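You operate a simulated robot arm through the tools that you are given. There is no shell and no other tool. Be economical: measure what you need, move in short steps, check, and stop when the job is done.

The job below is to be done with a simulated robot arm. You get a single attempt, and the scene is never put back.

TASK
Turn the turntable's yellow mark to the white bench, lock it and wipe the panel clean.
Fine: lock free first; white pad, back where it lay.

The check looks at the end state, three seconds after you hand in, the way a careful person would. Anything else that was tipped, shoved, dropped, spilled or broken makes it a failure.

THE ROBOT
A 6-joint arm with a two-finger parallel gripper, fixed in place. Base frame: the origin is at the foot of the arm, x ahead of it, y to its left, z up. Readings come in cm, rad, newtons and seconds.
With the tool pointing down near the work surface it reaches from about 10 to 54 cm from the base axis. Its first joint turns from -1.152 to 1.152 rad. Payload 2.9 kg.
The TCP is the grasp point between the finger pads, 3 cm short of the fingertips. In the tool frame z runs along the fingers and y along their closing line. Largest opening 11 cm; finger width 2, thickness 1; the body of the gripper, 4.8 by 11.2 cm, starts 5.5 cm behind the TCP.
Orientation is that of the tool frame in the base frame, as a unit quaternion [w, x, y, z]. With the fingers straight down and closing along the base's y, the tool's x points along the base's -x, its y along +y and its z along -z.

THE INTERFACE
- The arm moves only by the tool play_rows. Its argument "steps" is text: rows parted by semicolons, each of 7 numbers parted by spaces: the turn, a rotation vector about the tool's x, y, z in units of 60 degrees (1.0 is 60 degrees), then the shift along the tool's x, y, z in units of 500 mm (1.0 is 500 mm), then the finger opening in mm, from 0 to 110. In form: rx ry rz x y z gripper; .... A call has 1 to 8 rows; each row is the pose to reach, as a shift and turn from the pose commanded when the call began, along the tool's axes at that moment. A call with a number of a shift or a turn outside -1 to 1 is refused whole. Rows are played at 5 a second. More than 5 cm and 0.15 rad between two rows, or a gripper value outside its range, and nothing of the call is played. Where a pose cannot be reached the arm comes as near as it can. A force on the tool above 70 N (or 10 N above the force at the start of the call, whichever is more), or a blocked arm, ends the call early, and 0.2 s more pass. Each finger travels about 10.8 cm/s and halts on what it meets, pressing with about 20 N; the grip force reading is that of the motor and also rises with nothing between the fingers. The clock runs only during rows and for 0.2 s after the last one: add rows that repeat a pose to give the fingers time. The reply holds the time, the measured pose of the TCP, the force on the tool along the base axes, the opening and the grip force, in the units named above and with some noise.
- Cameras (640 x 400 px; columns grow to the right, rows downward): "scene" is fixed at [8.79, 44.59, 138.52]; the picture's right is [-0.64, -0.77, 0.00], its down [-0.42, 0.35, -0.83] and it looks along [0.64, -0.53, -0.55] (base axes); focal length 288 px, centre (320, 200). "wrist" rides on the gripper at [-3.6, 0, -5.7] in the tool frame; the picture's right is [0.00, -1.00, 0.00], its down [0.97, 0.00, -0.24] and it looks along [0.24, 0.00, 0.97] (tool axes); focal length 218 px, centre (320, 200). There is no depth. A picture from a camera that has moved, and an enlarged one, comes with that camera's place and axes in the base frame and with its lens.
- capture(camera): a new picture of that camera. No time passes.
- enlarge(camera, box): a new picture of the part [left, top, right, bottom] of that camera's present view, enlarged. No time passes.
- close_job(): hands the job in; it is judged then, once.

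Work in short steps. Places have to be worked out from the pictures, the camera data and where the tool is seen: move nearer, look again, correct. Check each grasp and each placing, and mend what went wrong. You have 120 turns and 64 pictures in all, those below and enlarged ones among them. Open the gripper and draw the arm clear of the work before you hand the job in, unless the task says otherwise; then end with one line.

The tools are called after ">>>" by a JSON object that holds its "method" and its "body". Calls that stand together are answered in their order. play_rows: Moves the arm, as the interface text tells. Its arguments: {"type":"object","properties":{"steps":{"type":"string"}},"required":["steps"]} The other tools are called the same way: capture (camera) takes a picture; enlarge (camera, box) takes an enlarged picture of a part of a camera's view; close_job () hands the job in.

At the start:

```text
time: 0.0
tool_pos: [40.0, -2.82, 115.46]
tool_rot: [0.001, 0.0, 1.0, -0.001]
ft_force: [0.2, 0.7, 0.6]
opening: 10.99
grip_force: 0.0
```

scene: 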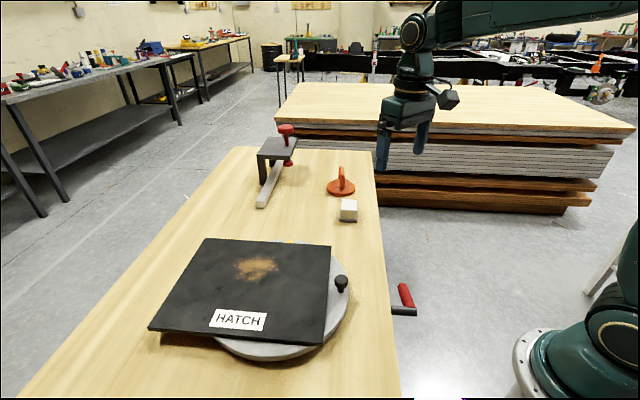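
wrist: 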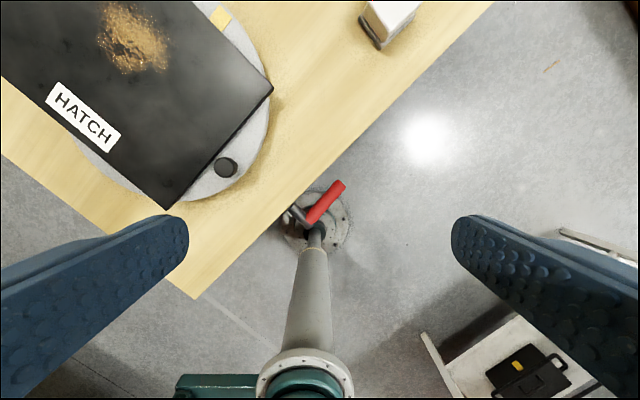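

The pictures show a turntable with a black panel on it, a red lever at the table edge and a small white pad. I'll enlarge the main areas before I move.

>>> {"method": "enlarge", "body": {"camera": "scene", "box": [140, 220, 440, 400]}}

>>> {"method": "enlarge", "body": {"camera": "scene", "box": [230, 110, 390, 230]}}

>>> {"method": "enlarge", "body": {"camera": "wrist", "box": [200, 0, 440, 260]}}

>>> {"method": "enlarge", "body": {"camera": "wrist", "box": [400, 200, 640, 400]}}

```text
2.13 times, centred on (290, 310) of scene
camera zoom: at [8.79, 44.59, 138.52], right [-0.64, -0.77, 0.0], down [-0.42, 0.35, -0.83], along [0.64, -0.53, -0.55], focal length 615 px, centre (384, -35)
```

zoom: 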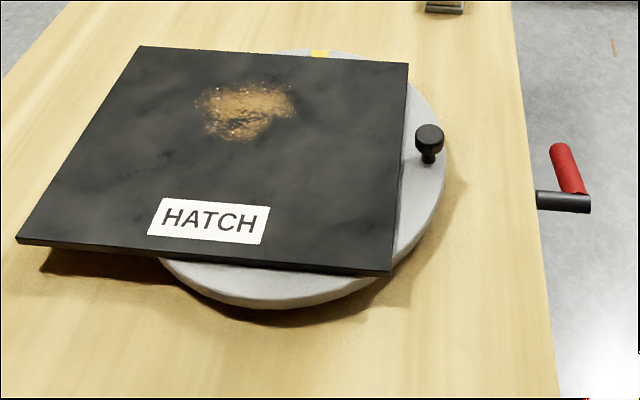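

```text
3.33 times, centred on (310, 170) of scene
camera zoom: at [8.79, 44.59, 138.52], right [-0.64, -0.77, 0.0], down [-0.42, 0.35, -0.83], along [0.64, -0.53, -0.55], focal length 960 px, centre (353, 300)
```

zoom: 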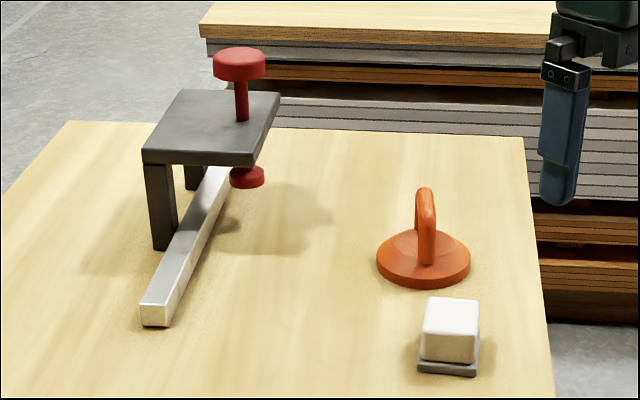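

```text
1.54 times, centred on (320, 130) of wrist
camera zoom: at [43.58, -2.76, 121.0], right [0.0, -1.0, 0.0], down [-0.97, 0.0, 0.24], along [-0.24, 0.0, -0.97], focal length 336 px, centre (320, 308)
```

zoom: 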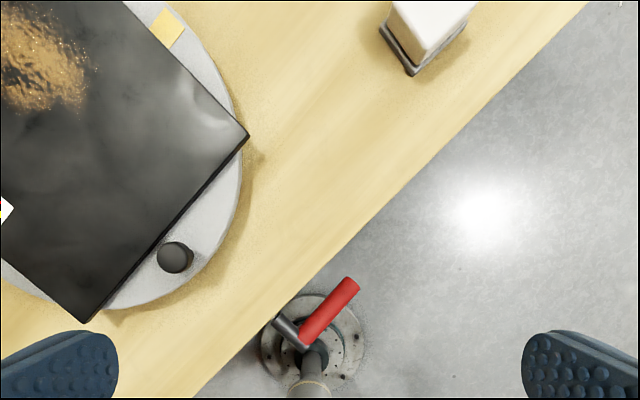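

```text
2.00 times, centred on (520, 300) of wrist
camera zoom: at [43.58, -2.76, 121.0], right [0.0, -1.0, 0.0], down [-0.97, 0.0, 0.24], along [-0.24, 0.0, -0.97], focal length 436 px, centre (-80, 0)
```

zoom: 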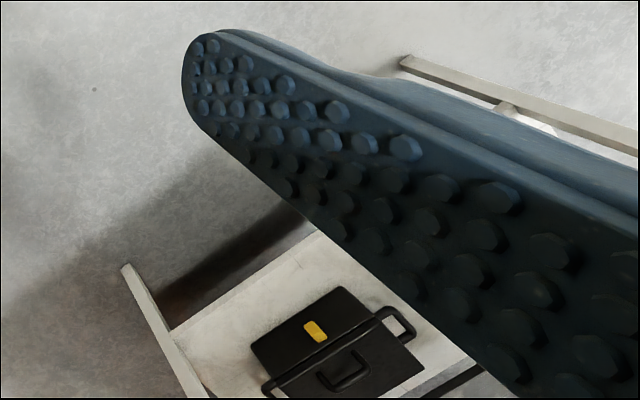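

Rays from the two cameras put the table top near z≈80, not 40. The disc centre is near (51, 22) with a radius of about 17, the knob is near (40, 12), and the yellow mark is at about -43°. The red lever runs from about (27, 0, 77) to (36, -7, 75) along the table edge. I'll move the wrist camera to look at the lever and the table face from the robot side.

>>> {"method": "play_rows", "body": {"steps": "-.094 -.094 0 .06 -.036 .03 110; -.188 -.188 0 .12 -.072 .06 110; -.282 -.282 0 .18 -.108 .09 110; -.376 -.376 0 .24 -.144 .12 110; -.47 -.47 0 .30 -.18 .14 110; -.47 -.47 0 .30 -.18 .14 110"}}

>>> {"method": "capture", "body": {"camera": "wrist"}}

```text
time: 1.4
tool_pos: [25.09, -11.8, 108.19]
tool_rot: [0.242, -0.001, 0.94, 0.241]
ft_force: [0.0, 0.0, -0.2]
opening: 10.99
grip_force: 0.0
```

```text
57 pictures are left
camera wrist: at [25.66, -14.9, 114.13], right [0.12, -0.88, -0.45], down [-0.97, 0.0, -0.26], along [0.23, 0.47, -0.85], focal length 218 px, centre (320, 200)
```

wrist: 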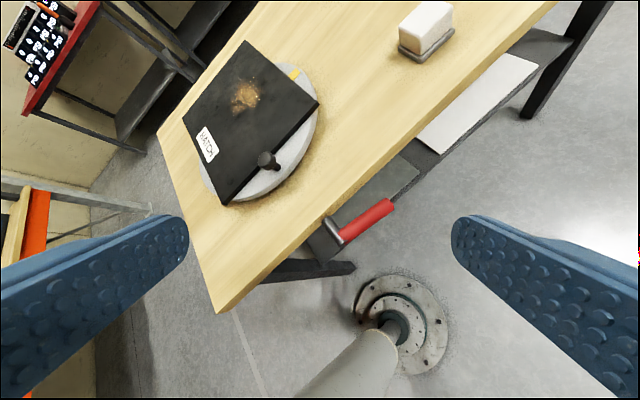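

The view works; I'll enlarge the lever, and the turntable and panel.

>>> {"method": "enlarge", "body": {"camera": "wrist", "box": [270, 150, 450, 290]}}

>>> {"method": "enlarge", "body": {"camera": "wrist", "box": [170, 30, 350, 220]}}

```text
2.86 times, centred on (360, 220) of wrist
camera zoom: at [25.66, -14.9, 114.13], right [0.12, -0.88, -0.45], down [-0.97, 0.0, -0.26], along [0.23, 0.47, -0.85], focal length 624 px, centre (206, 143)
```

zoom: 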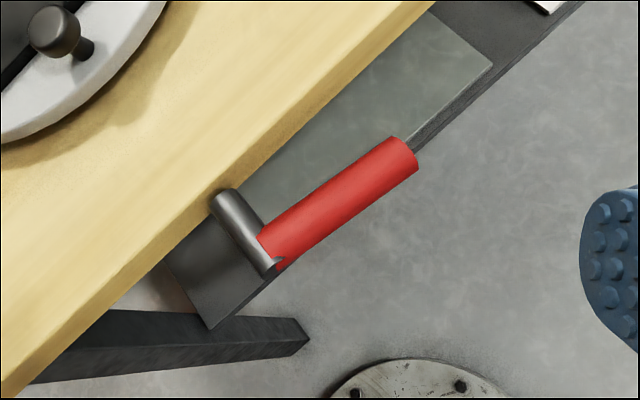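

```text
2.11 times, centred on (260, 125) of wrist
camera zoom: at [25.66, -14.9, 114.13], right [0.12, -0.88, -0.45], down [-0.97, 0.0, -0.26], along [0.23, 0.47, -0.85], focal length 460 px, centre (446, 358)
```

zoom: 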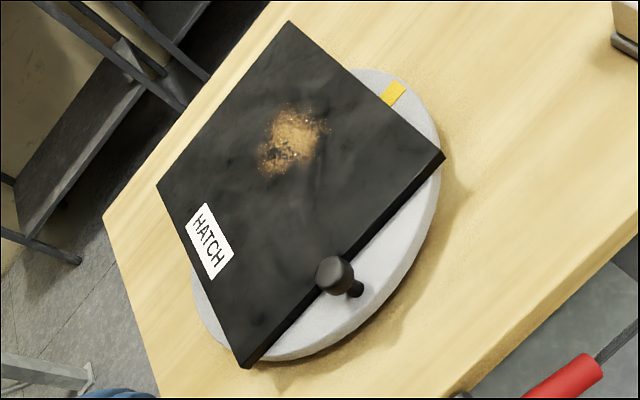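

From the triangulation the lever's far end (z≈74) sits lower than its joint (z≈78). I need a lower, flatter view to judge its angle, so I'll tilt further and go down.

>>> {"method": "play_rows", "body": {"steps": "-.074 -.074 0 .052 -.042 .036 110; -.147 -.147 0 .104 -.084 .071 110; -.221 -.221 0 .156 -.126 .107 110; -.295 -.295 0 .208 -.168 .142 110; -.295 -.295 0 .208 -.168 .142 110"}}

>>> {"method": "capture", "body": {"camera": "wrist"}}

```text
time: 2.6
tool_pos: [29.83, -9.13, 94.01]
tool_rot: [0.38, 0.001, 0.844, 0.379]
ft_force: [0.1, -0.3, 0.2]
opening: 10.99
grip_force: 0.0
out of reach, approached as far as the arm can: row 1, 2, 3, 4, 5
```

```text
54 pictures are left
camera wrist: at [28.68, -13.79, 98.63], right [0.29, -0.71, -0.64], down [-0.84, 0.13, -0.52], along [0.45, 0.69, -0.57], focal length 218 px, centre (320, 200)
```

wrist: 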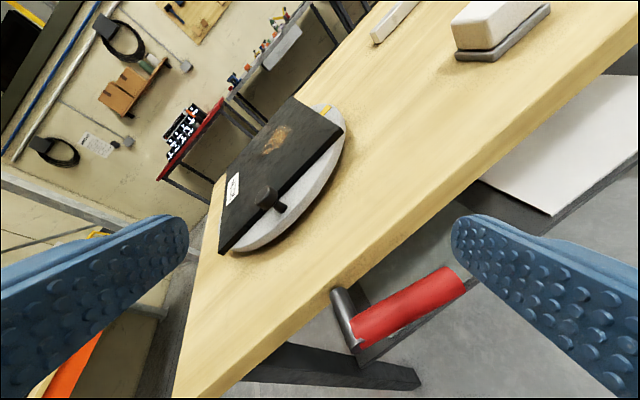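

The lever points along the edge, to the right as seen from the robot, and tilts down about 20°. I'll bring the tool back to straight down with its closing line across the lever, in two calls, starting with half the turn.

>>> {"method": "play_rows", "body": {"steps": ".102 .043 .067 -.008 .016 -.002 110; .205 .085 .133 -.016 .032 -.003 110; .307 .128 .2 -.024 .048 -.005 110; .41 .17 .266 -.032 .064 -.006 110; .512 .2125 .333 -.04 .08 -.008 110; .512 .2125 .333 -.04 .08 -.008 110"}}

```text
time: 4.0
tool_pos: [29.96, -7.37, 98.24]
tool_rot: [0.201, 0.203, 0.937, 0.2]
ft_force: [-0.8, -0.3, -0.3]
opening: 11.0
grip_force: 0.0
out of reach, approached as far as the arm can: row 3
```

The first half of the turn went as planned. Now the second half, down to about (31.5, -4, 90) over the lever.

>>> {"method": "play_rows", "body": {"steps": ".102 .043 .067 .011 -.001 .034 110; .205 .085 .133 .022 -.003 .067 110; .307 .128 .2 .032 -.004 .1 110; .41 .17 .266 .043 -.006 .134 110; .512 .2125 .333 .054 -.007 .168 110; .512 .2125 .333 .054 -.007 .168 110"}}

>>> {"method": "capture", "body": {"camera": "wrist"}}

>>> {"method": "capture", "body": {"camera": "scene"}}

```text
time: 5.4
tool_pos: [31.33, -3.62, 89.91]
tool_rot: [0.0, 0.383, 0.924, -0.001]
ft_force: [-0.3, -0.3, 0.2]
opening: 11.01
grip_force: 0.1
```

```text
53 pictures are left
camera wrist: at [33.94, -6.23, 95.45], right [-0.71, -0.71, 0.0], down [-0.69, 0.69, 0.24], along [-0.17, 0.17, -0.97], focal length 218 px, centre (320, 200)
```

wrist: 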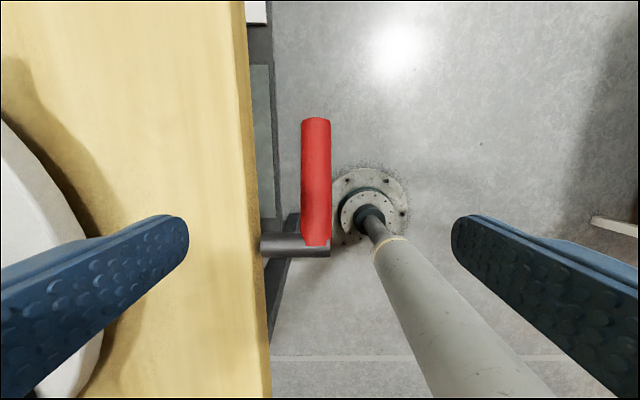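

```text
52 pictures are left
```

scene: 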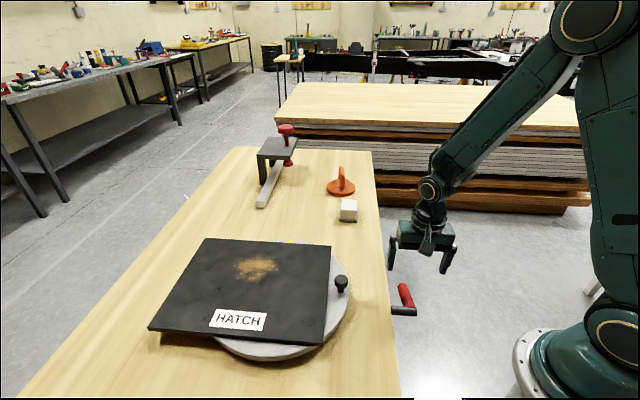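

The bar lies almost exactly on the closing line and about 5 cm clear of the table edge. I'll narrow the opening to 50 mm so the fingers miss the edge, move along the bar toward its free end, and go down to just above it.

>>> {"method": "play_rows", "body": {"steps": "0 0 0 -.03 .005 0 80; 0 0 0 -.068 .005 .03 50; 0 0 0 -.068 .005 .1 50; 0 0 0 -.068 .005 .19 50; 0 0 0 -.068 .005 .19 50"}}

>>> {"method": "capture", "body": {"camera": "wrist"}}

>>> {"method": "enlarge", "body": {"camera": "scene", "box": [350, 230, 470, 330]}}

```text
time: 6.6
tool_pos: [33.93, -6.15, 80.29]
tool_rot: [-0.001, 0.383, 0.924, -0.001]
ft_force: [0.2, -0.3, 0.5]
opening: 5.0
grip_force: 0.1
```

```text
51 pictures are left
camera wrist: at [36.46, -8.7, 85.91], right [-0.71, -0.71, 0.0], down [-0.69, 0.69, 0.24], along [-0.17, 0.17, -0.97], focal length 218 px, centre (320, 200)
```

wrist: 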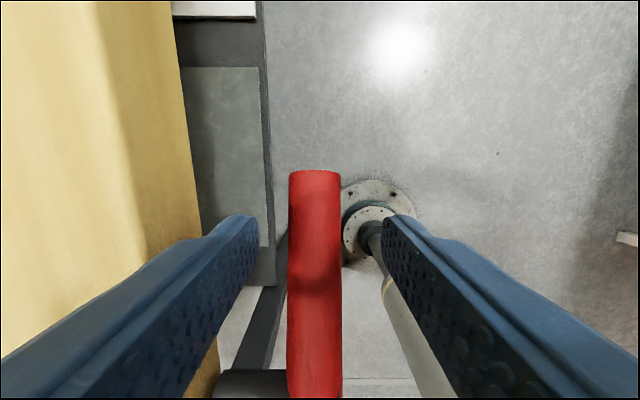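

```text
4.00 times, centred on (410, 280) of scene
camera zoom: at [8.8, 44.59, 138.52], right [-0.64, -0.77, 0.0], down [-0.42, 0.35, -0.83], along [0.64, -0.53, -0.55], focal length 1152 px, centre (-40, -120)
```

zoom: 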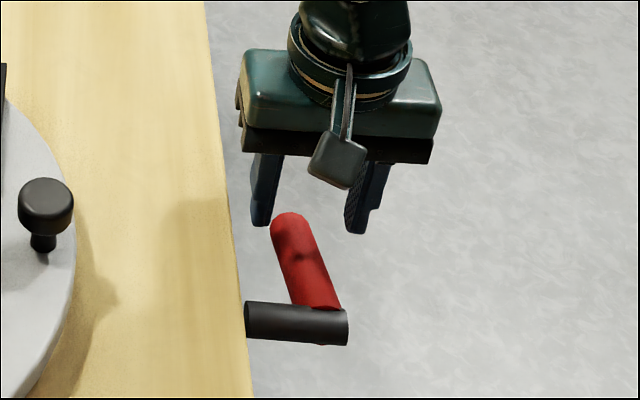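

The bar is centred between the fingers and its end reaches about 2.4 cm past the grasp point. I'll descend 4 cm and close on it.

>>> {"method": "play_rows", "body": {"steps": "0 0 0 0 .003 .04 50; 0 0 0 0 .003 .08 50; 0 0 0 0 .003 .08 20; 0 0 0 0 .003 .08 10; 0 0 0 0 .003 .08 10"}}

>>> {"method": "capture", "body": {"camera": "wrist"}}

```text
time: 7.8
tool_pos: [34.09, -5.89, 76.6]
tool_rot: [0.0, 0.382, 0.924, -0.001]
ft_force: [-0.6, 1.2, 3.0]
opening: 2.78
grip_force: 45.1
```

```text
49 pictures are left
camera wrist: at [36.65, -8.49, 82.04], right [-0.71, -0.71, 0.0], down [-0.69, 0.69, 0.24], along [-0.17, 0.17, -0.97], focal length 218 px, centre (320, 200)
```

wrist: 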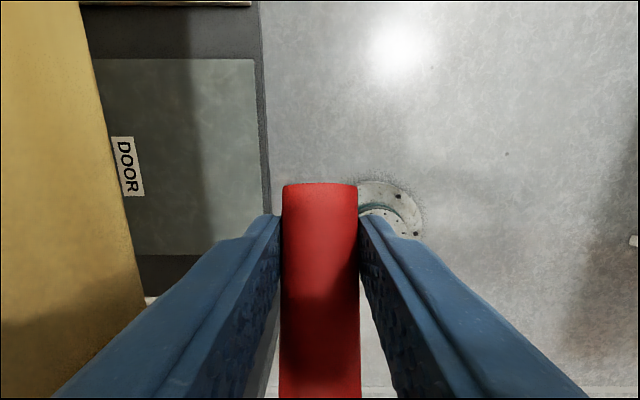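

The bar is gripped at an opening of 2.78 cm. I'll try lifting it 1 cm and read the force.

>>> {"method": "play_rows", "body": {"steps": "0 0 0 0 0 -.01 10; 0 0 0 0 0 -.02 10; 0 0 0 0 0 -.02 10"}}

```text
time: 8.6
tool_pos: [34.29, -6.14, 77.53]
tool_rot: [0.001, 0.383, 0.924, 0.0]
ft_force: [6.7, 4.2, -17.6]
opening: 2.77
grip_force: 44.9
```

It came up 0.9 cm with 18 N pulling back, which could be friction, a stop or slip. I'll try the other direction, 1 cm below the start, for comparison.

>>> {"method": "play_rows", "body": {"steps": "0 0 0 0 0 .02 10; 0 0 0 0 0 .03 10; 0 0 0 0 0 .04 10; 0 0 0 0 0 .04 10"}}

>>> {"method": "capture", "body": {"camera": "wrist"}}

```text
time: 9.6
tool_pos: [34.27, -6.08, 75.66]
tool_rot: [0.001, 0.383, 0.924, 0.001]
ft_force: [-1.6, 12.4, 56.8]
opening: 2.8
grip_force: 44.9
```

```text
48 pictures are left
camera wrist: at [36.76, -8.65, 81.22], right [-0.71, -0.71, 0.0], down [-0.69, 0.69, 0.24], along [-0.17, 0.17, -0.97], focal length 218 px, centre (320, 200)
```

wrist: 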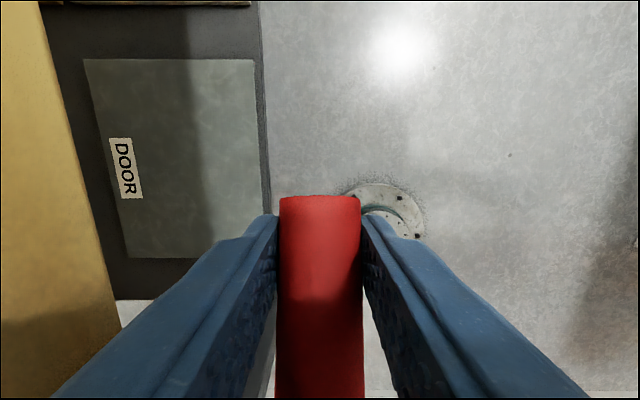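

Downward is stiff (57 N), so that is the stop or locked side; upward yielded. I'll lift along the arc about the joint and watch the force.

>>> {"method": "play_rows", "body": {"steps": "0 0 0 0 0 -.02 10; 0 0 0 -.003 0 -.036 10; 0 0 0 -.006 0 -.052 10; 0 0 0 -.01 0 -.074 10; 0 0 0 -.01 0 -.074 10"}}

>>> {"method": "capture", "body": {"camera": "wrist"}}

>>> {"method": "enlarge", "body": {"camera": "scene", "box": [350, 230, 470, 330]}}

```text
time: 10.8
tool_pos: [34.47, -6.34, 79.29]
tool_rot: [-0.001, 0.382, 0.924, 0.0]
ft_force: [7.7, 3.5, -15.9]
opening: 2.73
grip_force: 45.7
```

```text
47 pictures are left
camera wrist: at [37.08, -8.93, 84.78], right [-0.71, -0.71, 0.0], down [-0.69, 0.69, 0.24], along [-0.17, 0.17, -0.97], focal length 218 px, centre (320, 200)
```

wrist: 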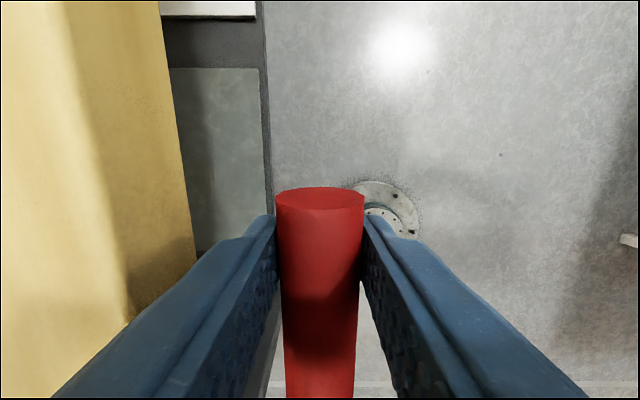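

```text
4.00 times, centred on (410, 280) of scene
camera zoom: at [8.82, 44.6, 138.52], right [-0.64, -0.77, 0.0], down [-0.42, 0.35, -0.83], along [0.64, -0.53, -0.55], focal length 1152 px, centre (-40, -120)
```

zoom: 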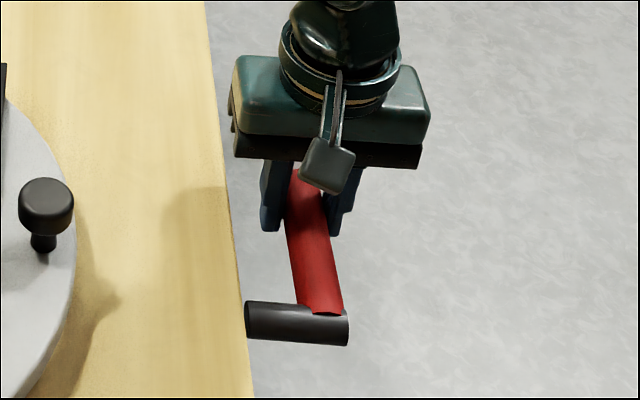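

The lever is following, with steady friction of about 16 N. I'll carry on 30° up along the arc, turning the tool with the bar.

>>> {"method": "play_rows", "body": {"steps": "0 -.125 0 .006 0 -.023 10; 0 -.25 0 .015 0 -.045 10; 0 -.375 0 .026 0 -.065 10; 0 -.5 0 .041 0 -.083 10; 0 -.5 0 .041 0 -.083 10"}}

>>> {"method": "enlarge", "body": {"camera": "scene", "box": [350, 220, 470, 320]}}

```text
time: 12.0
tool_pos: [33.21, -4.94, 83.61]
tool_rot: [0.243, 0.368, 0.892, -0.099]
ft_force: [19.3, -11.9, 26.0]
opening: 2.78
grip_force: 45.5
```

```text
4.00 times, centred on (410, 270) of scene
camera zoom: at [8.81, 44.56, 138.53], right [-0.64, -0.77, 0.0], down [-0.42, 0.35, -0.83], along [0.64, -0.53, -0.55], focal length 1152 px, centre (-40, -80)
```

zoom: 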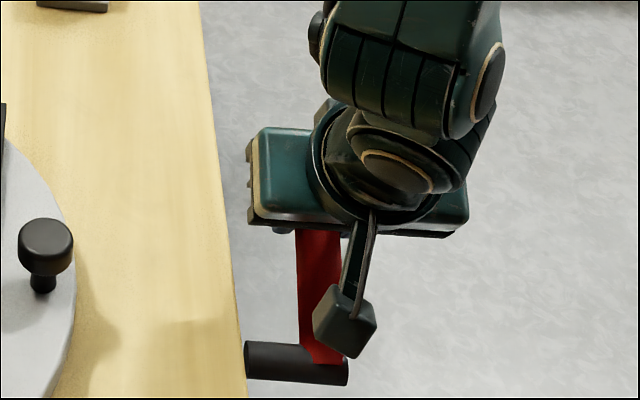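

The force now points mostly outward along the bar, so my arc is slightly tight. I'll ease 0.5 cm outward and read again.

>>> {"method": "play_rows", "body": {"steps": "0 0 0 -.006 0 -.002 10; 0 0 0 -.012 0 -.004 10; 0 0 0 -.012 0 -.004 10"}}

>>> {"method": "capture", "body": {"camera": "wrist"}}

```text
time: 12.8
tool_pos: [33.31, -4.95, 83.71]
tool_rot: [0.234, 0.37, 0.894, -0.099]
ft_force: [4.3, 12.2, -23.3]
opening: 2.74
grip_force: 44.9
```

```text
44 pictures are left
camera wrist: at [33.4, -5.24, 90.31], right [-0.71, -0.71, 0.0], down [-0.68, 0.68, -0.27], along [0.19, -0.19, -0.96], focal length 218 px, centre (320, 200)
```

wrist: 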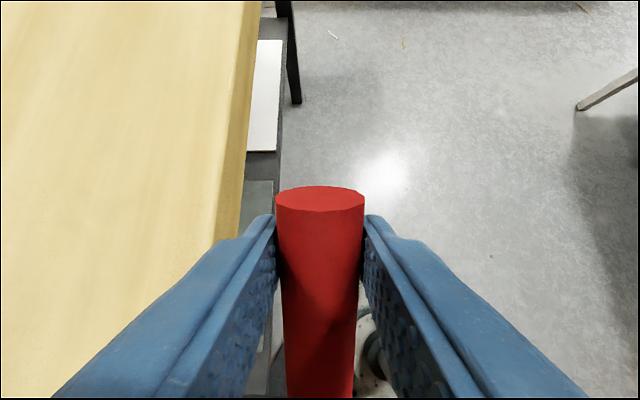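

The lever turned with the tool and the force has flipped to a tangential drag. I'll continue another 15° and see whether it goes on or meets a stop.

>>> {"method": "play_rows", "body": {"steps": "0 -.125 0 .005 0 -.021 10; 0 -.25 0 .013 0 -.043 10; 0 -.25 0 .013 0 -.043 10"}}

>>> {"method": "capture", "body": {"camera": "wrist"}}

```text
time: 13.6
tool_pos: [32.64, -4.45, 84.62]
tool_rot: [0.337, 0.36, 0.854, -0.165]
ft_force: [-5.2, -0.2, 9.0]
opening: 2.77
grip_force: 44.8
out of reach, approached as far as the arm can: row 1, 2, 3
stopped in row 3: the force on the tool passed its limit (the readings are from after the stop); the commanded pose is now the measured one
```

```text
43 pictures are left
camera wrist: at [31.87, -3.22, 91.07], right [-0.73, -0.69, 0.04], down [-0.61, 0.62, -0.5], along [0.32, -0.39, -0.87], focal length 218 px, centre (320, 200)
```

wrist: 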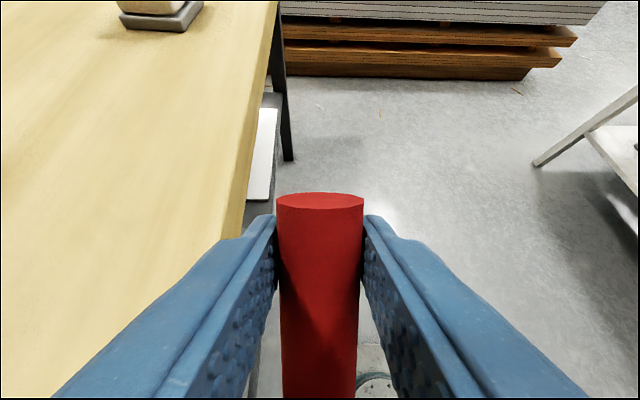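

That call ended on the force limit with the lever about 55° up from where it began. I'll release, back off along the tool axis and look at it.

>>> {"method": "play_rows", "body": {"steps": "0 0 0 0 0 0 50; 0 0 0 0 0 0 50; 0 0 0 0 0 -.05 50; 0 0 0 0 0 -.1 50; 0 0 0 0 0 -.18 50; 0 0 0 0 0 -.18 50"}}

>>> {"method": "capture", "body": {"camera": "wrist"}}

>>> {"method": "enlarge", "body": {"camera": "scene", "box": [350, 220, 470, 320]}}

```text
time: 15.0
tool_pos: [31.79, 2.39, 90.82]
tool_rot: [0.337, 0.359, 0.855, -0.164]
ft_force: [0.3, -0.2, -0.1]
opening: 5.01
grip_force: 0.1
out of reach, approached as far as the arm can: row 3, 4, 5, 6
```

```text
42 pictures are left
camera wrist: at [30.89, 3.52, 97.33], right [-0.72, -0.69, 0.04], down [-0.61, 0.61, -0.5], along [0.32, -0.39, -0.87], focal length 218 px, centre (320, 200)
```

wrist: 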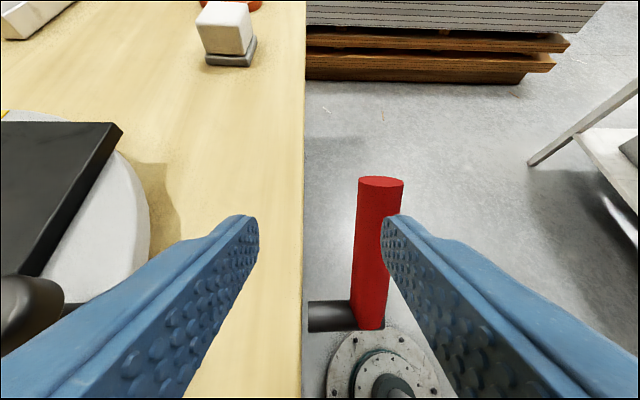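

```text
4.00 times, centred on (410, 270) of scene
camera zoom: at [8.79, 44.59, 138.52], right [-0.64, -0.77, 0.0], down [-0.42, 0.35, -0.83], along [0.64, -0.53, -0.55], focal length 1152 px, centre (-40, -80)
```

zoom: 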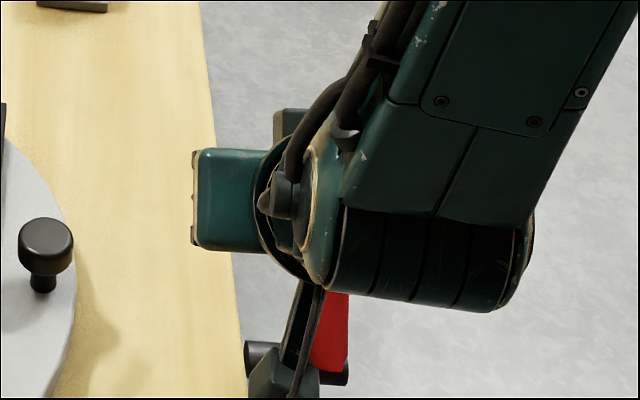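

The retreat drifted sideways because of the reach limits, but nothing was touched. I'll go up, return to straight down, and look at the lever from above.

>>> {"method": "play_rows", "body": {"steps": "-.007 .122 -.001 -.038 -.015 -.018 50; -.015 .244 -.003 -.076 -.031 -.037 50; -.022 .366 -.004 -.114 -.046 -.055 50; -.03 .488 -.005 -.152 -.061 -.073 50; -.037 .61 -.007 -.19 -.077 -.092 50; -.044 .732 -.008 -.227 -.092 -.11 50; -.044 .732 -.008 -.227 -.092 -.11 50"}}

>>> {"method": "capture", "body": {"camera": "wrist"}}

>>> {"method": "enlarge", "body": {"camera": "scene", "box": [350, 220, 470, 320]}}

```text
time: 16.6
tool_pos: [31.64, -4.04, 102.95]
tool_rot: [0.0, 0.383, 0.924, 0.0]
ft_force: [-0.2, -0.1, 0.4]
opening: 5.05
grip_force: 0.1
```

```text
40 pictures are left
camera wrist: at [34.32, -6.49, 108.54], right [-0.71, -0.71, 0.0], down [-0.69, 0.69, 0.24], along [-0.17, 0.17, -0.97], focal length 218 px, centre (320, 200)
```

wrist: 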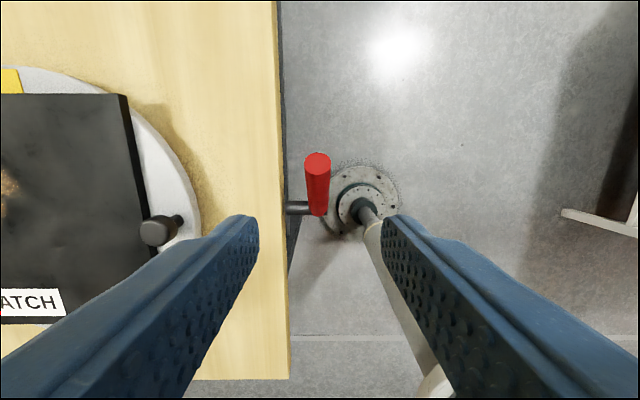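

```text
4.00 times, centred on (410, 270) of scene
camera zoom: at [8.8, 44.59, 138.52], right [-0.64, -0.77, 0.0], down [-0.42, 0.35, -0.83], along [0.64, -0.53, -0.55], focal length 1152 px, centre (-40, -80)
```

zoom: 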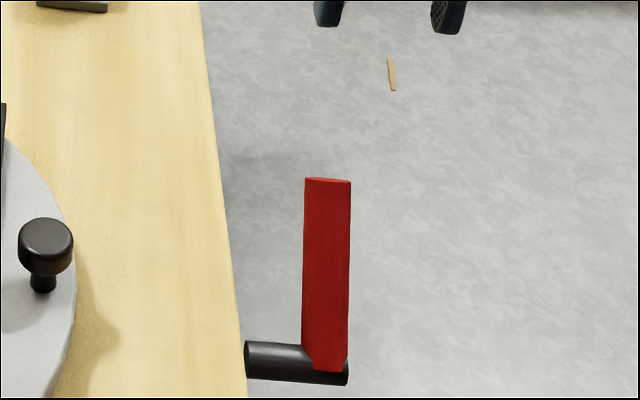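

The lever now points up at about 45°, roughly 60° from its start. To learn if this is the end of its travel, I'll come down with closed fingers on its outer side and push it gently toward the joint.

>>> {"method": "play_rows", "body": {"steps": "0 0 0 -.06 .006 0 0; 0 0 0 -.126 .006 .04 0; 0 0 0 -.136 .006 .13 0; 0 0 0 -.136 .006 .22 0; 0 0 0 -.136 .006 .31 0; 0 0 0 -.136 .006 .38 0; 0 0 0 -.136 .006 .38 0"}}

>>> {"method": "capture", "body": {"camera": "wrist"}}

```text
time: 18.2
tool_pos: [36.69, -8.59, 83.81]
tool_rot: [0.0, 0.384, 0.923, -0.001]
ft_force: [-0.6, -0.7, 0.3]
opening: 0.0
grip_force: 20.1
```

```text
38 pictures are left
camera wrist: at [39.34, -11.23, 89.41], right [-0.71, -0.71, 0.0], down [-0.68, 0.69, 0.24], along [-0.17, 0.17, -0.97], focal length 218 px, centre (320, 200)
```

wrist: 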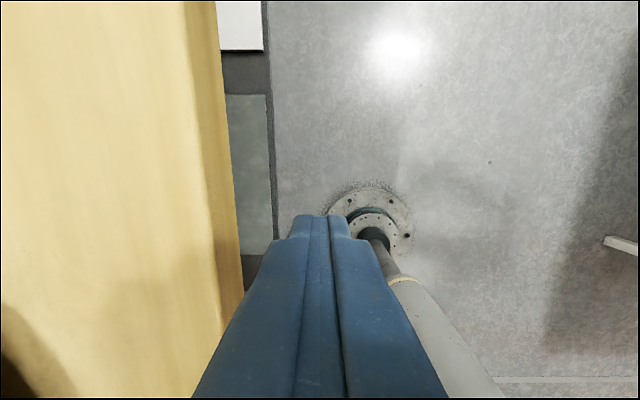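

The fingers are on the lever's outer side. I'll push toward the joint in small rows; the call stops on force if there's a stop.

>>> {"method": "play_rows", "body": {"steps": "0 0 0 .03 0 0 0; 0 0 0 .05 0 0 0; 0 0 0 .065 0 0 0; 0 0 0 .08 0 0 0; 0 0 0 .08 0 0 0"}}

```text
time: 19.4
tool_pos: [35.13, -6.76, 84.24]
tool_rot: [0.02, 0.389, 0.921, -0.008]
ft_force: [7.7, -14.4, -2.4]
opening: 0.01
grip_force: 20.0
stopped in row 5: the force on the tool passed its limit (the readings are from after the stop); the commanded pose is now the measured one
```

The lever is against its upper stop, so the lock should be free. Next is the knob. I'll back off, rise, and start yawing toward a grip whose closing line runs along the panel edge, so no finger goes between panel and knob.

>>> {"method": "play_rows", "body": {"steps": "0 0 0 -.04 0 0 0; 0 0 0 -.04 0 -.08 0; 0 0 -.14 -.04 0 -.16 20; 0 0 -.28 -.01 .03 -.22 50; 0 0 -.42 .03 .08 -.28 50; 0 0 -.56 .06 .13 -.32 50; 0 0 -.70 .1 .2 -.32 50; 0 0 -.84 .14 .26 -.32 50"}}

```text
time: 21.2
tool_pos: [39.07, 7.85, 99.75]
tool_rot: [0.011, -0.042, 0.999, -0.013]
ft_force: [-0.4, -0.3, -0.3]
opening: 5.0
grip_force: 0.0
```

Now the rest of the yaw, moving over the knob.

>>> {"method": "play_rows", "body": {"steps": "-.006 .002 -.134 -.005 .016 .007 50; -.013 .004 -.268 -.01 .032 .014 50; -.019 .006 -.402 -.015 .048 .021 50; -.025 .008 -.536 -.02 .065 .028 50; -.0316 .01 -.67 -.025 .081 .035 50; -.0316 .01 -.67 -.025 .081 .035 50"}}

>>> {"method": "capture", "body": {"camera": "wrist"}}

```text
time: 22.6
tool_pos: [39.95, 12.06, 98.2]
tool_rot: [0.001, -0.383, 0.924, 0.001]
ft_force: [0.0, 0.3, 0.4]
opening: 5.04
grip_force: 0.1
```

```text
37 pictures are left
camera wrist: at [42.48, 14.63, 103.71], right [0.71, -0.71, 0.0], down [-0.69, -0.69, 0.24], along [-0.17, -0.17, -0.97], focal length 218 px, centre (320, 200)
```

wrist: 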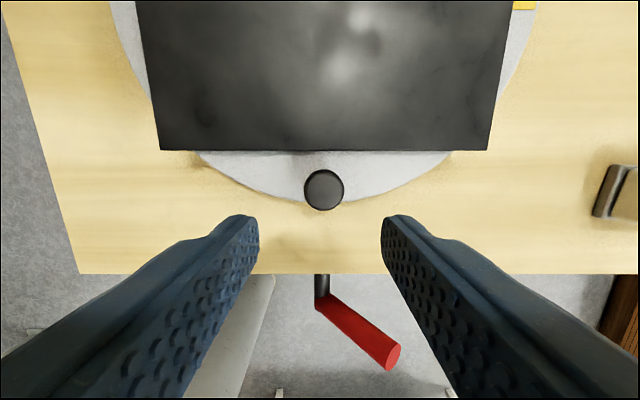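

The knob sits at about (40.2, 11.9) and is about 3.2 cm wide. I'll shift 0.3 cm, come down over it with the fingers open 60 mm, and look once before closing.

>>> {"method": "play_rows", "body": {"steps": "0 0 0 -.001 -.006 .08 60; 0 0 0 -.001 -.006 .16 60; 0 0 0 -.001 -.006 .2 60; 0 0 0 -.001 -.006 .235 60; 0 0 0 -.001 -.006 .245 60; 0 0 0 -.001 -.006 .245 60"}}

>>> {"method": "capture", "body": {"camera": "wrist"}}

>>> {"method": "enlarge", "body": {"camera": "scene", "box": [290, 230, 410, 330]}}

```text
time: 23.8
tool_pos: [40.38, 11.87, 86.62]
tool_rot: [0.001, -0.382, 0.924, 0.0]
ft_force: [-4.5, -3.3, 10.4]
opening: 6.03
grip_force: 0.1
stopped in row 5: the force on the tool passed its limit (the readings are from after the stop); the commanded pose is now the measured one
```

```text
36 pictures are left
camera wrist: at [42.93, 14.4, 92.18], right [0.71, -0.71, 0.0], down [-0.69, -0.69, 0.24], along [-0.17, -0.17, -0.97], focal length 218 px, centre (320, 200)
```

wrist: 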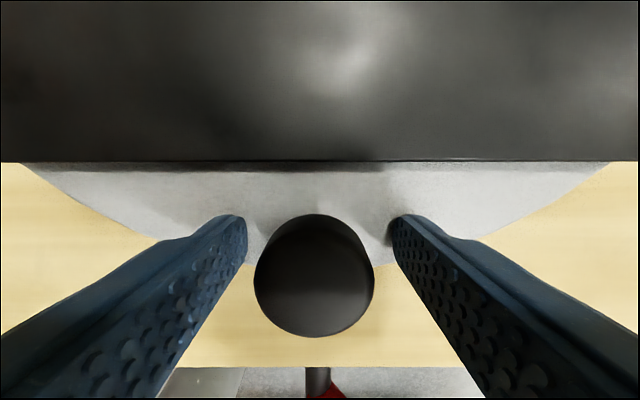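

```text
4.00 times, centred on (350, 280) of scene
camera zoom: at [8.77, 44.58, 138.53], right [-0.64, -0.77, 0.0], down [-0.42, 0.35, -0.83], along [0.64, -0.53, -0.55], focal length 1152 px, centre (200, -120)
```

zoom: 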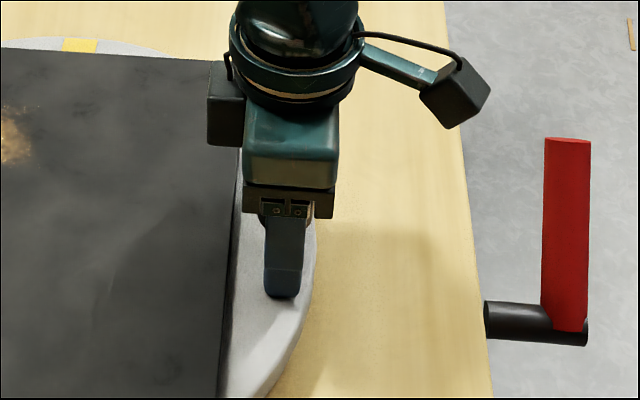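

The fingertips touched the disc at z≈83.5, and the knob is centred between them. I'll rise 0.5 cm and close on it.

>>> {"method": "play_rows", "body": {"steps": "0 0 0 0 0 -.01 60; 0 0 0 0 0 -.01 20; 0 0 0 0 0 -.01 10; 0 0 0 0 0 -.01 10"}}

```text
time: 24.8
tool_pos: [40.48, 11.89, 87.03]
tool_rot: [0.002, -0.383, 0.924, -0.001]
ft_force: [2.0, 1.7, -8.2]
opening: 3.14
grip_force: 44.8
```

The knob is gripped at 3.14 cm. Before turning I need a better bearing to the white bench, so I'll enlarge the scene's right edge.

>>> {"method": "enlarge", "body": {"camera": "scene", "box": [480, 180, 640, 310]}}

>>> {"method": "capture", "body": {"camera": "scene"}}

```text
3.08 times, centred on (560, 245) of scene
camera zoom: at [8.81, 44.6, 138.52], right [-0.64, -0.77, 0.0], down [-0.42, 0.35, -0.83], along [0.64, -0.53, -0.55], focal length 886 px, centre (-418, 62)
```

zoom: 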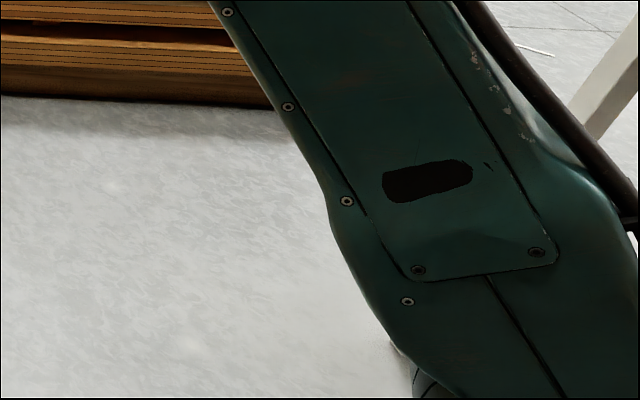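

```text
33 pictures are left
```

scene: 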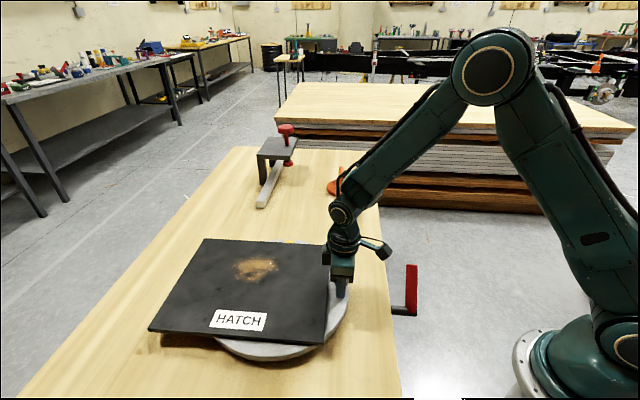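

The scene view confirms a bench foot near (-6, -147). The bearing from the disc is somewhere between -126° and -136°, and I'll refine it later. First a 15° test turn clockwise about centre (50.9, 22.6), tool turning along, to see if the table is free.

>>> {"method": "play_rows", "body": {"steps": "0 0 .06 -.0006 .0194 0 10; 0 0 .125 -.0025 .0388 0 10; 0 0 .25 -.0101 .0769 0 10; 0 0 .25 -.0101 .0769 0 10"}}

>>> {"method": "capture", "body": {"camera": "scene"}}

```text
time: 25.8
tool_pos: [37.93, 15.19, 87.07]
tool_rot: [0.003, -0.258, 0.966, 0.0]
ft_force: [11.7, 6.6, -16.1]
opening: 3.13
grip_force: 44.7
```

```text
32 pictures are left
```

scene: 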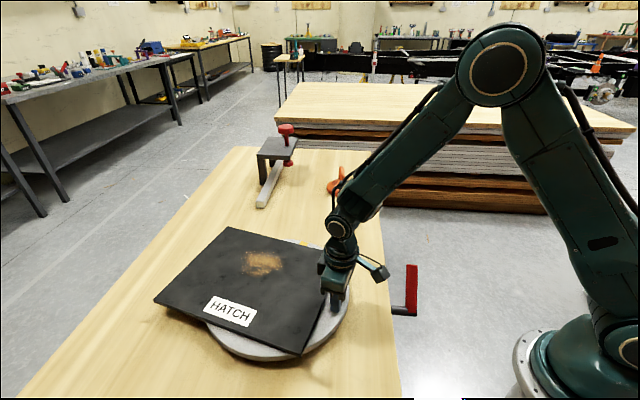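

The turntable is free and follows. I'll go another 45°, with the radius trimmed inward a little to match the force.

>>> {"method": "play_rows", "body": {"steps": "0 0 .125 -.0055 .0381 .002 10; 0 0 .25 -.013 .0756 .002 10; 0 0 .375 -.025 .1117 .002 10; 0 0 .5 -.042 .146 .002 10; 0 0 .625 -.0633 .1778 .002 10; 0 0 .75 -.0885 .2065 .002 10; 0 0 .75 -.0885 .2065 .002 10"}}

```text
time: 27.4
tool_pos: [36.65, 26.32, 86.82]
tool_rot: [0.001, 0.131, 0.991, 0.002]
ft_force: [-20.7, 6.6, 8.2]
opening: 3.19
grip_force: 44.8
```

It is tracking well, with 21 N outward so I'll ease the radius out. Another 25° brings the total to about 85°.

>>> {"method": "play_rows", "body": {"steps": "0 0 .07 .003 .0216 -.002 10; 0 0 .139 .0015 .0427 -.002 10; 0 0 .278 -.0065 .0848 -.002 10; 0 0 .417 -.0216 .1247 -.002 10; 0 0 .417 -.0216 .1247 -.002 10"}}

>>> {"method": "capture", "body": {"camera": "scene"}}

```text
time: 28.6
tool_pos: [39.5, 31.84, 86.92]
tool_rot: [0.001, 0.345, 0.939, -0.001]
ft_force: [3.7, -2.3, -31.6]
opening: 3.13
grip_force: 45.4
```

```text
31 pictures are left
```

scene: 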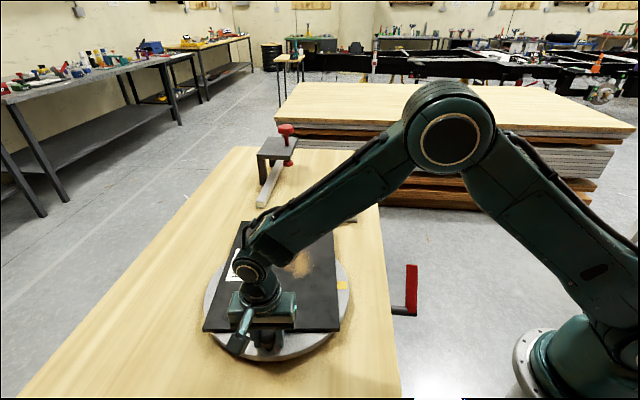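

The disc has turned about 85°; the yellow mark now reads about -131° around centre (50.9, 22.4). I'll release the knob, rise, and turn the camera toward the bench to get its true bearing.

>>> {"method": "play_rows", "body": {"steps": "0 0 0 0 0 0 60; 0 0 0 0 0 0 60; 0 0 0 0 0 -.06 60; 0 0 -.14 -.03 -.04 -.12 60; 0 0 -.28 -.07 -.093 -.18 110; 0 0 -.42 -.11 -.146 -.24 110; 0 0 -.56 -.15 -.2 -.3 110; 0 0 -.70 -.19 -.253 -.36 110"}}

```text
time: 30.4
tool_pos: [38.55, 16.04, 104.62]
tool_rot: [0.001, -0.018, 1.0, 0.0]
ft_force: [0.0, -0.1, -0.3]
opening: 10.99
grip_force: 0.0
```

Now the yaw and a 40° tilt so the camera looks toward the bench.

>>> {"method": "play_rows", "body": {"steps": ".037 .078 -.102 -.009 -.02 -.0125 110; .074 .156 -.204 -.018 -.04 -.025 110; .111 .233 -.306 -.026 -.06 -.0375 110; .148 .311 -.408 -.035 -.08 -.05 110; .185 .389 -.509 -.044 -.1 -.0625 110; .222 .467 -.611 -.053 -.12 -.075 110; .259 .544 -.713 -.061 -.14 -.0875 110; .296 .622 -.815 -.07 -.16 -.1 110"}}

>>> {"method": "capture", "body": {"camera": "wrist"}}

```text
time: 32.2
tool_pos: [37.43, 5.81, 103.71]
tool_rot: [-0.297, -0.413, 0.848, -0.15]
ft_force: [0.9, 0.0, 0.3]
opening: 11.01
grip_force: 0.0
out of reach, approached as far as the arm can: row 5, 6, 7, 8
```

```text
30 pictures are left
camera wrist: at [41.39, 10.91, 105.8], right [0.79, -0.61, 0.01], down [-0.38, -0.47, 0.8], along [-0.48, -0.63, -0.61], focal length 218 px, centre (320, 200)
```

wrist: 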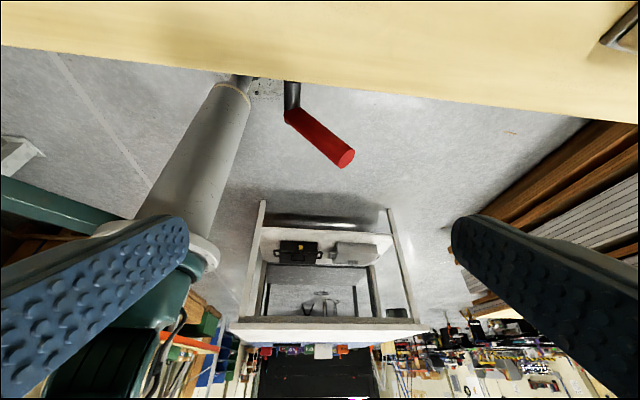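

This is a clear view: the bench's front legs stand at (-78, -70) and (-4, -146), its top front is centred near (-42, -107), and its middle is near (-60, -126). That puts its bearing from the disc at about -126.5°, so the mark is 3–4° past it. I'll go back over the disc to trim that.

>>> {"method": "play_rows", "body": {"steps": "-.037 -.078 .102 -.036 .027 -.023 110; -.074 -.156 .204 -.072 .053 -.046 110; -.111 -.233 .306 -.108 .08 -.069 110; -.148 -.311 .408 -.144 .107 -.092 110; -.185 -.389 .509 -.18 .134 -.115 110; -.222 -.467 .611 -.216 .16 -.138 110; -.259 -.544 .713 -.252 .187 -.161 110; -.296 -.622 .815 -.288 .214 -.184 110"}}

>>> {"method": "capture", "body": {"camera": "wrist"}}

```text
time: 34.0
tool_pos: [38.86, 25.87, 101.42]
tool_rot: [0.002, -0.016, 1.0, 0.0]
ft_force: [0.6, -0.6, 0.3]
opening: 11.0
grip_force: 0.0
```

```text
29 pictures are left
camera wrist: at [42.44, 25.94, 107.02], right [0.03, -1.0, 0.0], down [-0.97, -0.03, 0.24], along [-0.24, -0.01, -0.97], focal length 218 px, centre (320, 200)
```

wrist: 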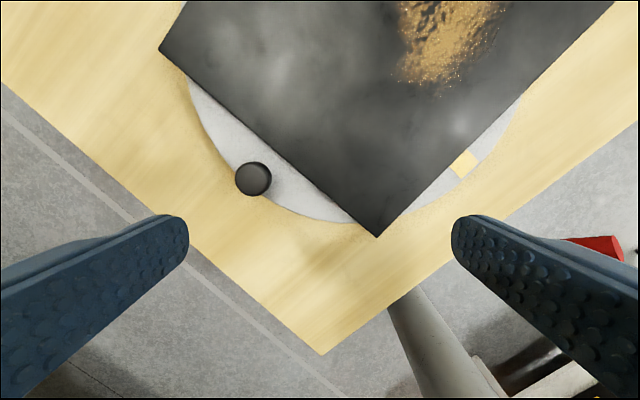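

The mark reads -129.5° and the bench -126.5°. I'll regrip the knob where I left it and turn back 3°.

>>> {"method": "play_rows", "body": {"steps": "0 0 .14 -.003 .03 .03 60; 0 0 .28 -.006 .06 .06 60; 0 0 .42 -.009 .09 .09 60; 0 0 .56 -.012 .12 .12 60; 0 0 .70 -.0128 .12 .16 60; 0 0 .70 -.0128 .12 .23 60; 0 0 .70 -.0128 .12 .287 60; 0 0 .70 -.0128 .12 .287 60"}}

>>> {"method": "capture", "body": {"camera": "wrist"}}

```text
time: 35.8
tool_pos: [39.15, 31.77, 87.03]
tool_rot: [0.001, 0.343, 0.939, 0.001]
ft_force: [0.9, -0.3, 0.0]
opening: 5.99
grip_force: 0.2
```

```text
28 pictures are left
camera wrist: at [41.96, 29.37, 92.58], right [-0.64, -0.77, 0.0], down [-0.74, 0.62, 0.24], along [-0.18, 0.16, -0.97], focal length 218 px, centre (320, 200)
```

wrist: 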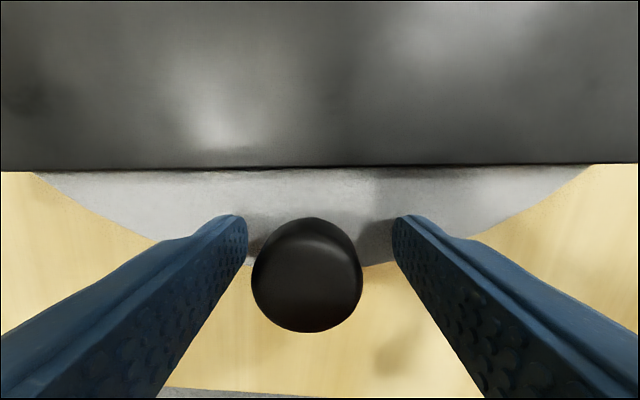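

The knob is between the fingers, 0.3 cm off centre. I'll close and move 0.45 cm counter-clockwise, about 3° in total, then release and lift.

>>> {"method": "play_rows", "body": {"steps": "0 0 0 0 0 0 20; 0 0 0 0 0 0 10; 0 0 0 0 0 0 10; 0 0 -.025 0 -.005 0 10; 0 0 -.05 0 -.0095 0 10; 0 0 -.05 0 -.0095 0 10; 0 0 -.05 0 -.0095 0 60; 0 0 -.05 0 -.0095 0 60"}}

```text
time: 37.6
tool_pos: [39.0, 31.37, 87.1]
tool_rot: [0.002, 0.318, 0.948, 0.002]
ft_force: [-0.6, 0.1, -0.2]
opening: 6.0
grip_force: 0.0
```

Released after the trim. Now up, and across toward the lever, with a look at the mark on the way.

>>> {"method": "play_rows", "body": {"steps": "0 0 0 0 0 -.06 60; 0 0 0 0 0 -.14 60; 0 0 0 0 0 -.22 0; 0 0 0 -.04 -.08 -.26 0; 0 0 0 -.08 -.16 -.3 0; 0 0 0 -.12 -.24 -.3 0; 0 0 0 -.16 -.32 -.3 0; 0 0 0 -.2 -.4 -.3 0"}}

>>> {"method": "capture", "body": {"camera": "wrist"}}

>>> {"method": "enlarge", "body": {"camera": "scene", "box": [180, 190, 440, 380]}}

```text
time: 39.4
tool_pos: [34.89, 9.38, 102.19]
tool_rot: [0.001, 0.317, 0.948, 0.0]
ft_force: [0.1, 0.9, -0.2]
opening: 0.0
grip_force: 20.2
```

```text
27 pictures are left
camera wrist: at [37.85, 7.16, 107.72], right [-0.6, -0.8, 0.0], down [-0.78, 0.58, 0.24], along [-0.19, 0.15, -0.97], focal length 218 px, centre (320, 200)
```

wrist: 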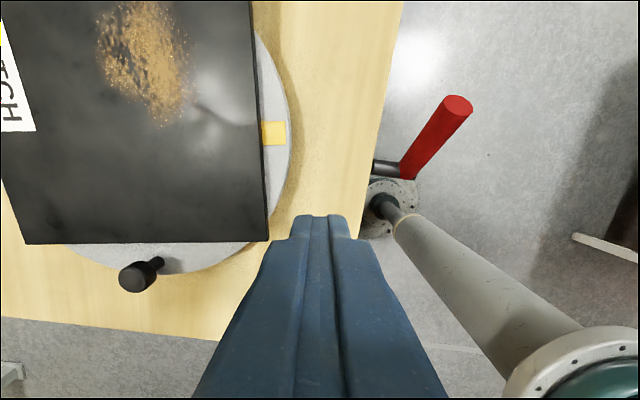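

```text
2.11 times, centred on (310, 285) of scene
camera zoom: at [8.79, 44.59, 138.53], right [-0.64, -0.77, 0.0], down [-0.42, 0.35, -0.83], along [0.64, -0.53, -0.55], focal length 607 px, centre (341, 21)
```

zoom: 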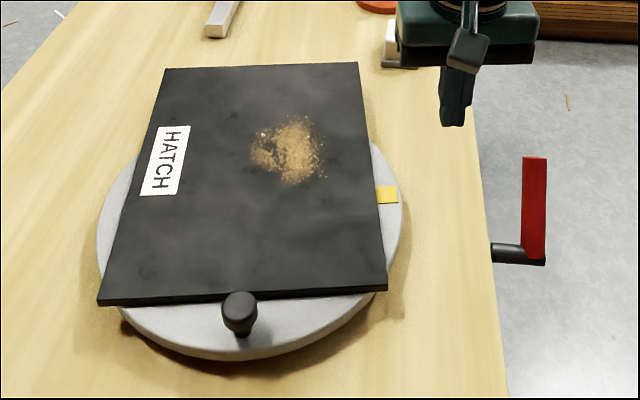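

The mark now reads -126.9°, right on the bench bearing. Next I'll position the closed fingertips above the lever's outer part.

>>> {"method": "play_rows", "body": {"steps": "0 0 0 -.04 -.08 0 0; 0 0 0 -.08 -.16 0 0; 0 0 0 -.123 -.25 0 0; 0 0 0 -.123 -.25 .08 0; 0 0 0 -.123 -.25 .17 0; 0 0 0 -.123 -.25 .17 0"}}

>>> {"method": "capture", "body": {"camera": "wrist"}}

>>> {"method": "enlarge", "body": {"camera": "scene", "box": [350, 220, 470, 320]}}

```text
time: 40.8
tool_pos: [32.37, -4.32, 93.68]
tool_rot: [0.001, 0.317, 0.948, 0.002]
ft_force: [0.4, -0.6, 0.4]
opening: 0.0
grip_force: 19.8
```

```text
25 pictures are left
camera wrist: at [35.18, -6.55, 99.26], right [-0.6, -0.8, 0.0], down [-0.78, 0.58, 0.24], along [-0.19, 0.15, -0.97], focal length 218 px, centre (320, 200)
```

wrist: 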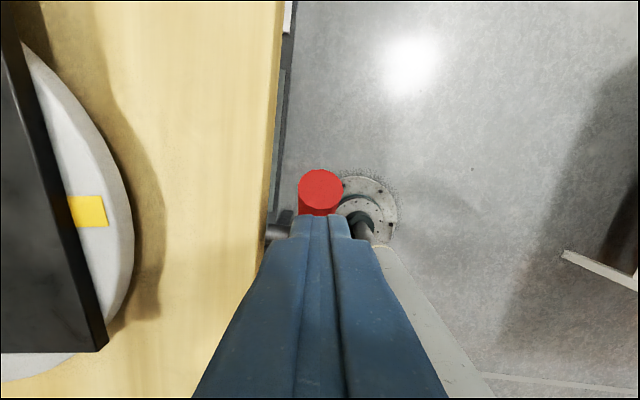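

```text
4.00 times, centred on (410, 270) of scene
camera zoom: at [8.8, 44.59, 138.52], right [-0.64, -0.77, 0.0], down [-0.42, 0.35, -0.83], along [0.64, -0.53, -0.55], focal length 1152 px, centre (-40, -80)
```

zoom: 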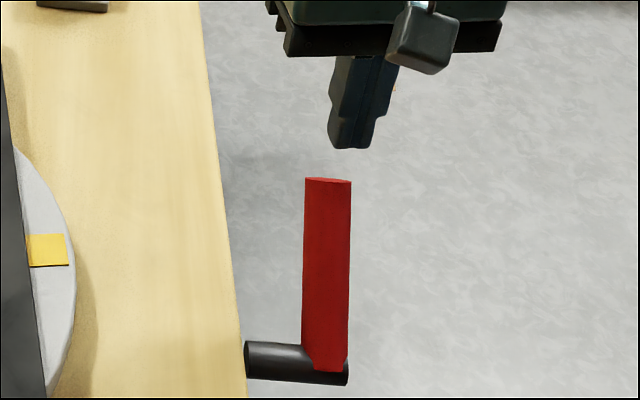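

The fingertips are over the outer half of the bar, which points about 50° up. I'll push it down step by step.

>>> {"method": "play_rows", "body": {"steps": "0 0 0 -.014 0 .05 0; 0 0 0 -.014 0 .09 0; 0 0 0 -.014 0 .13 0; 0 0 0 -.014 0 .17 0; 0 0 0 -.014 0 .21 0; 0 0 0 -.014 0 .25 0; 0 0 0 -.014 0 .25 0"}}

>>> {"method": "enlarge", "body": {"camera": "scene", "box": [350, 220, 470, 320]}}

```text
time: 42.4
tool_pos: [33.06, -4.82, 81.11]
tool_rot: [0.001, 0.319, 0.948, 0.0]
ft_force: [0.4, -0.5, -0.2]
opening: 0.0
grip_force: 19.3
```

```text
4.00 times, centred on (410, 270) of scene
camera zoom: at [8.8, 44.59, 138.52], right [-0.64, -0.77, 0.0], down [-0.42, 0.35, -0.83], along [0.64, -0.53, -0.55], focal length 1152 px, centre (-40, -80)
```

zoom: 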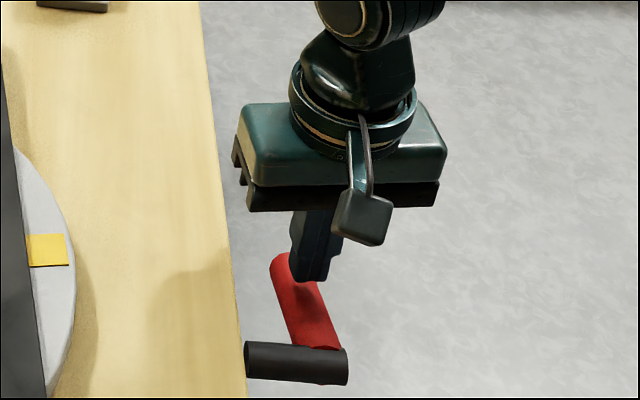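

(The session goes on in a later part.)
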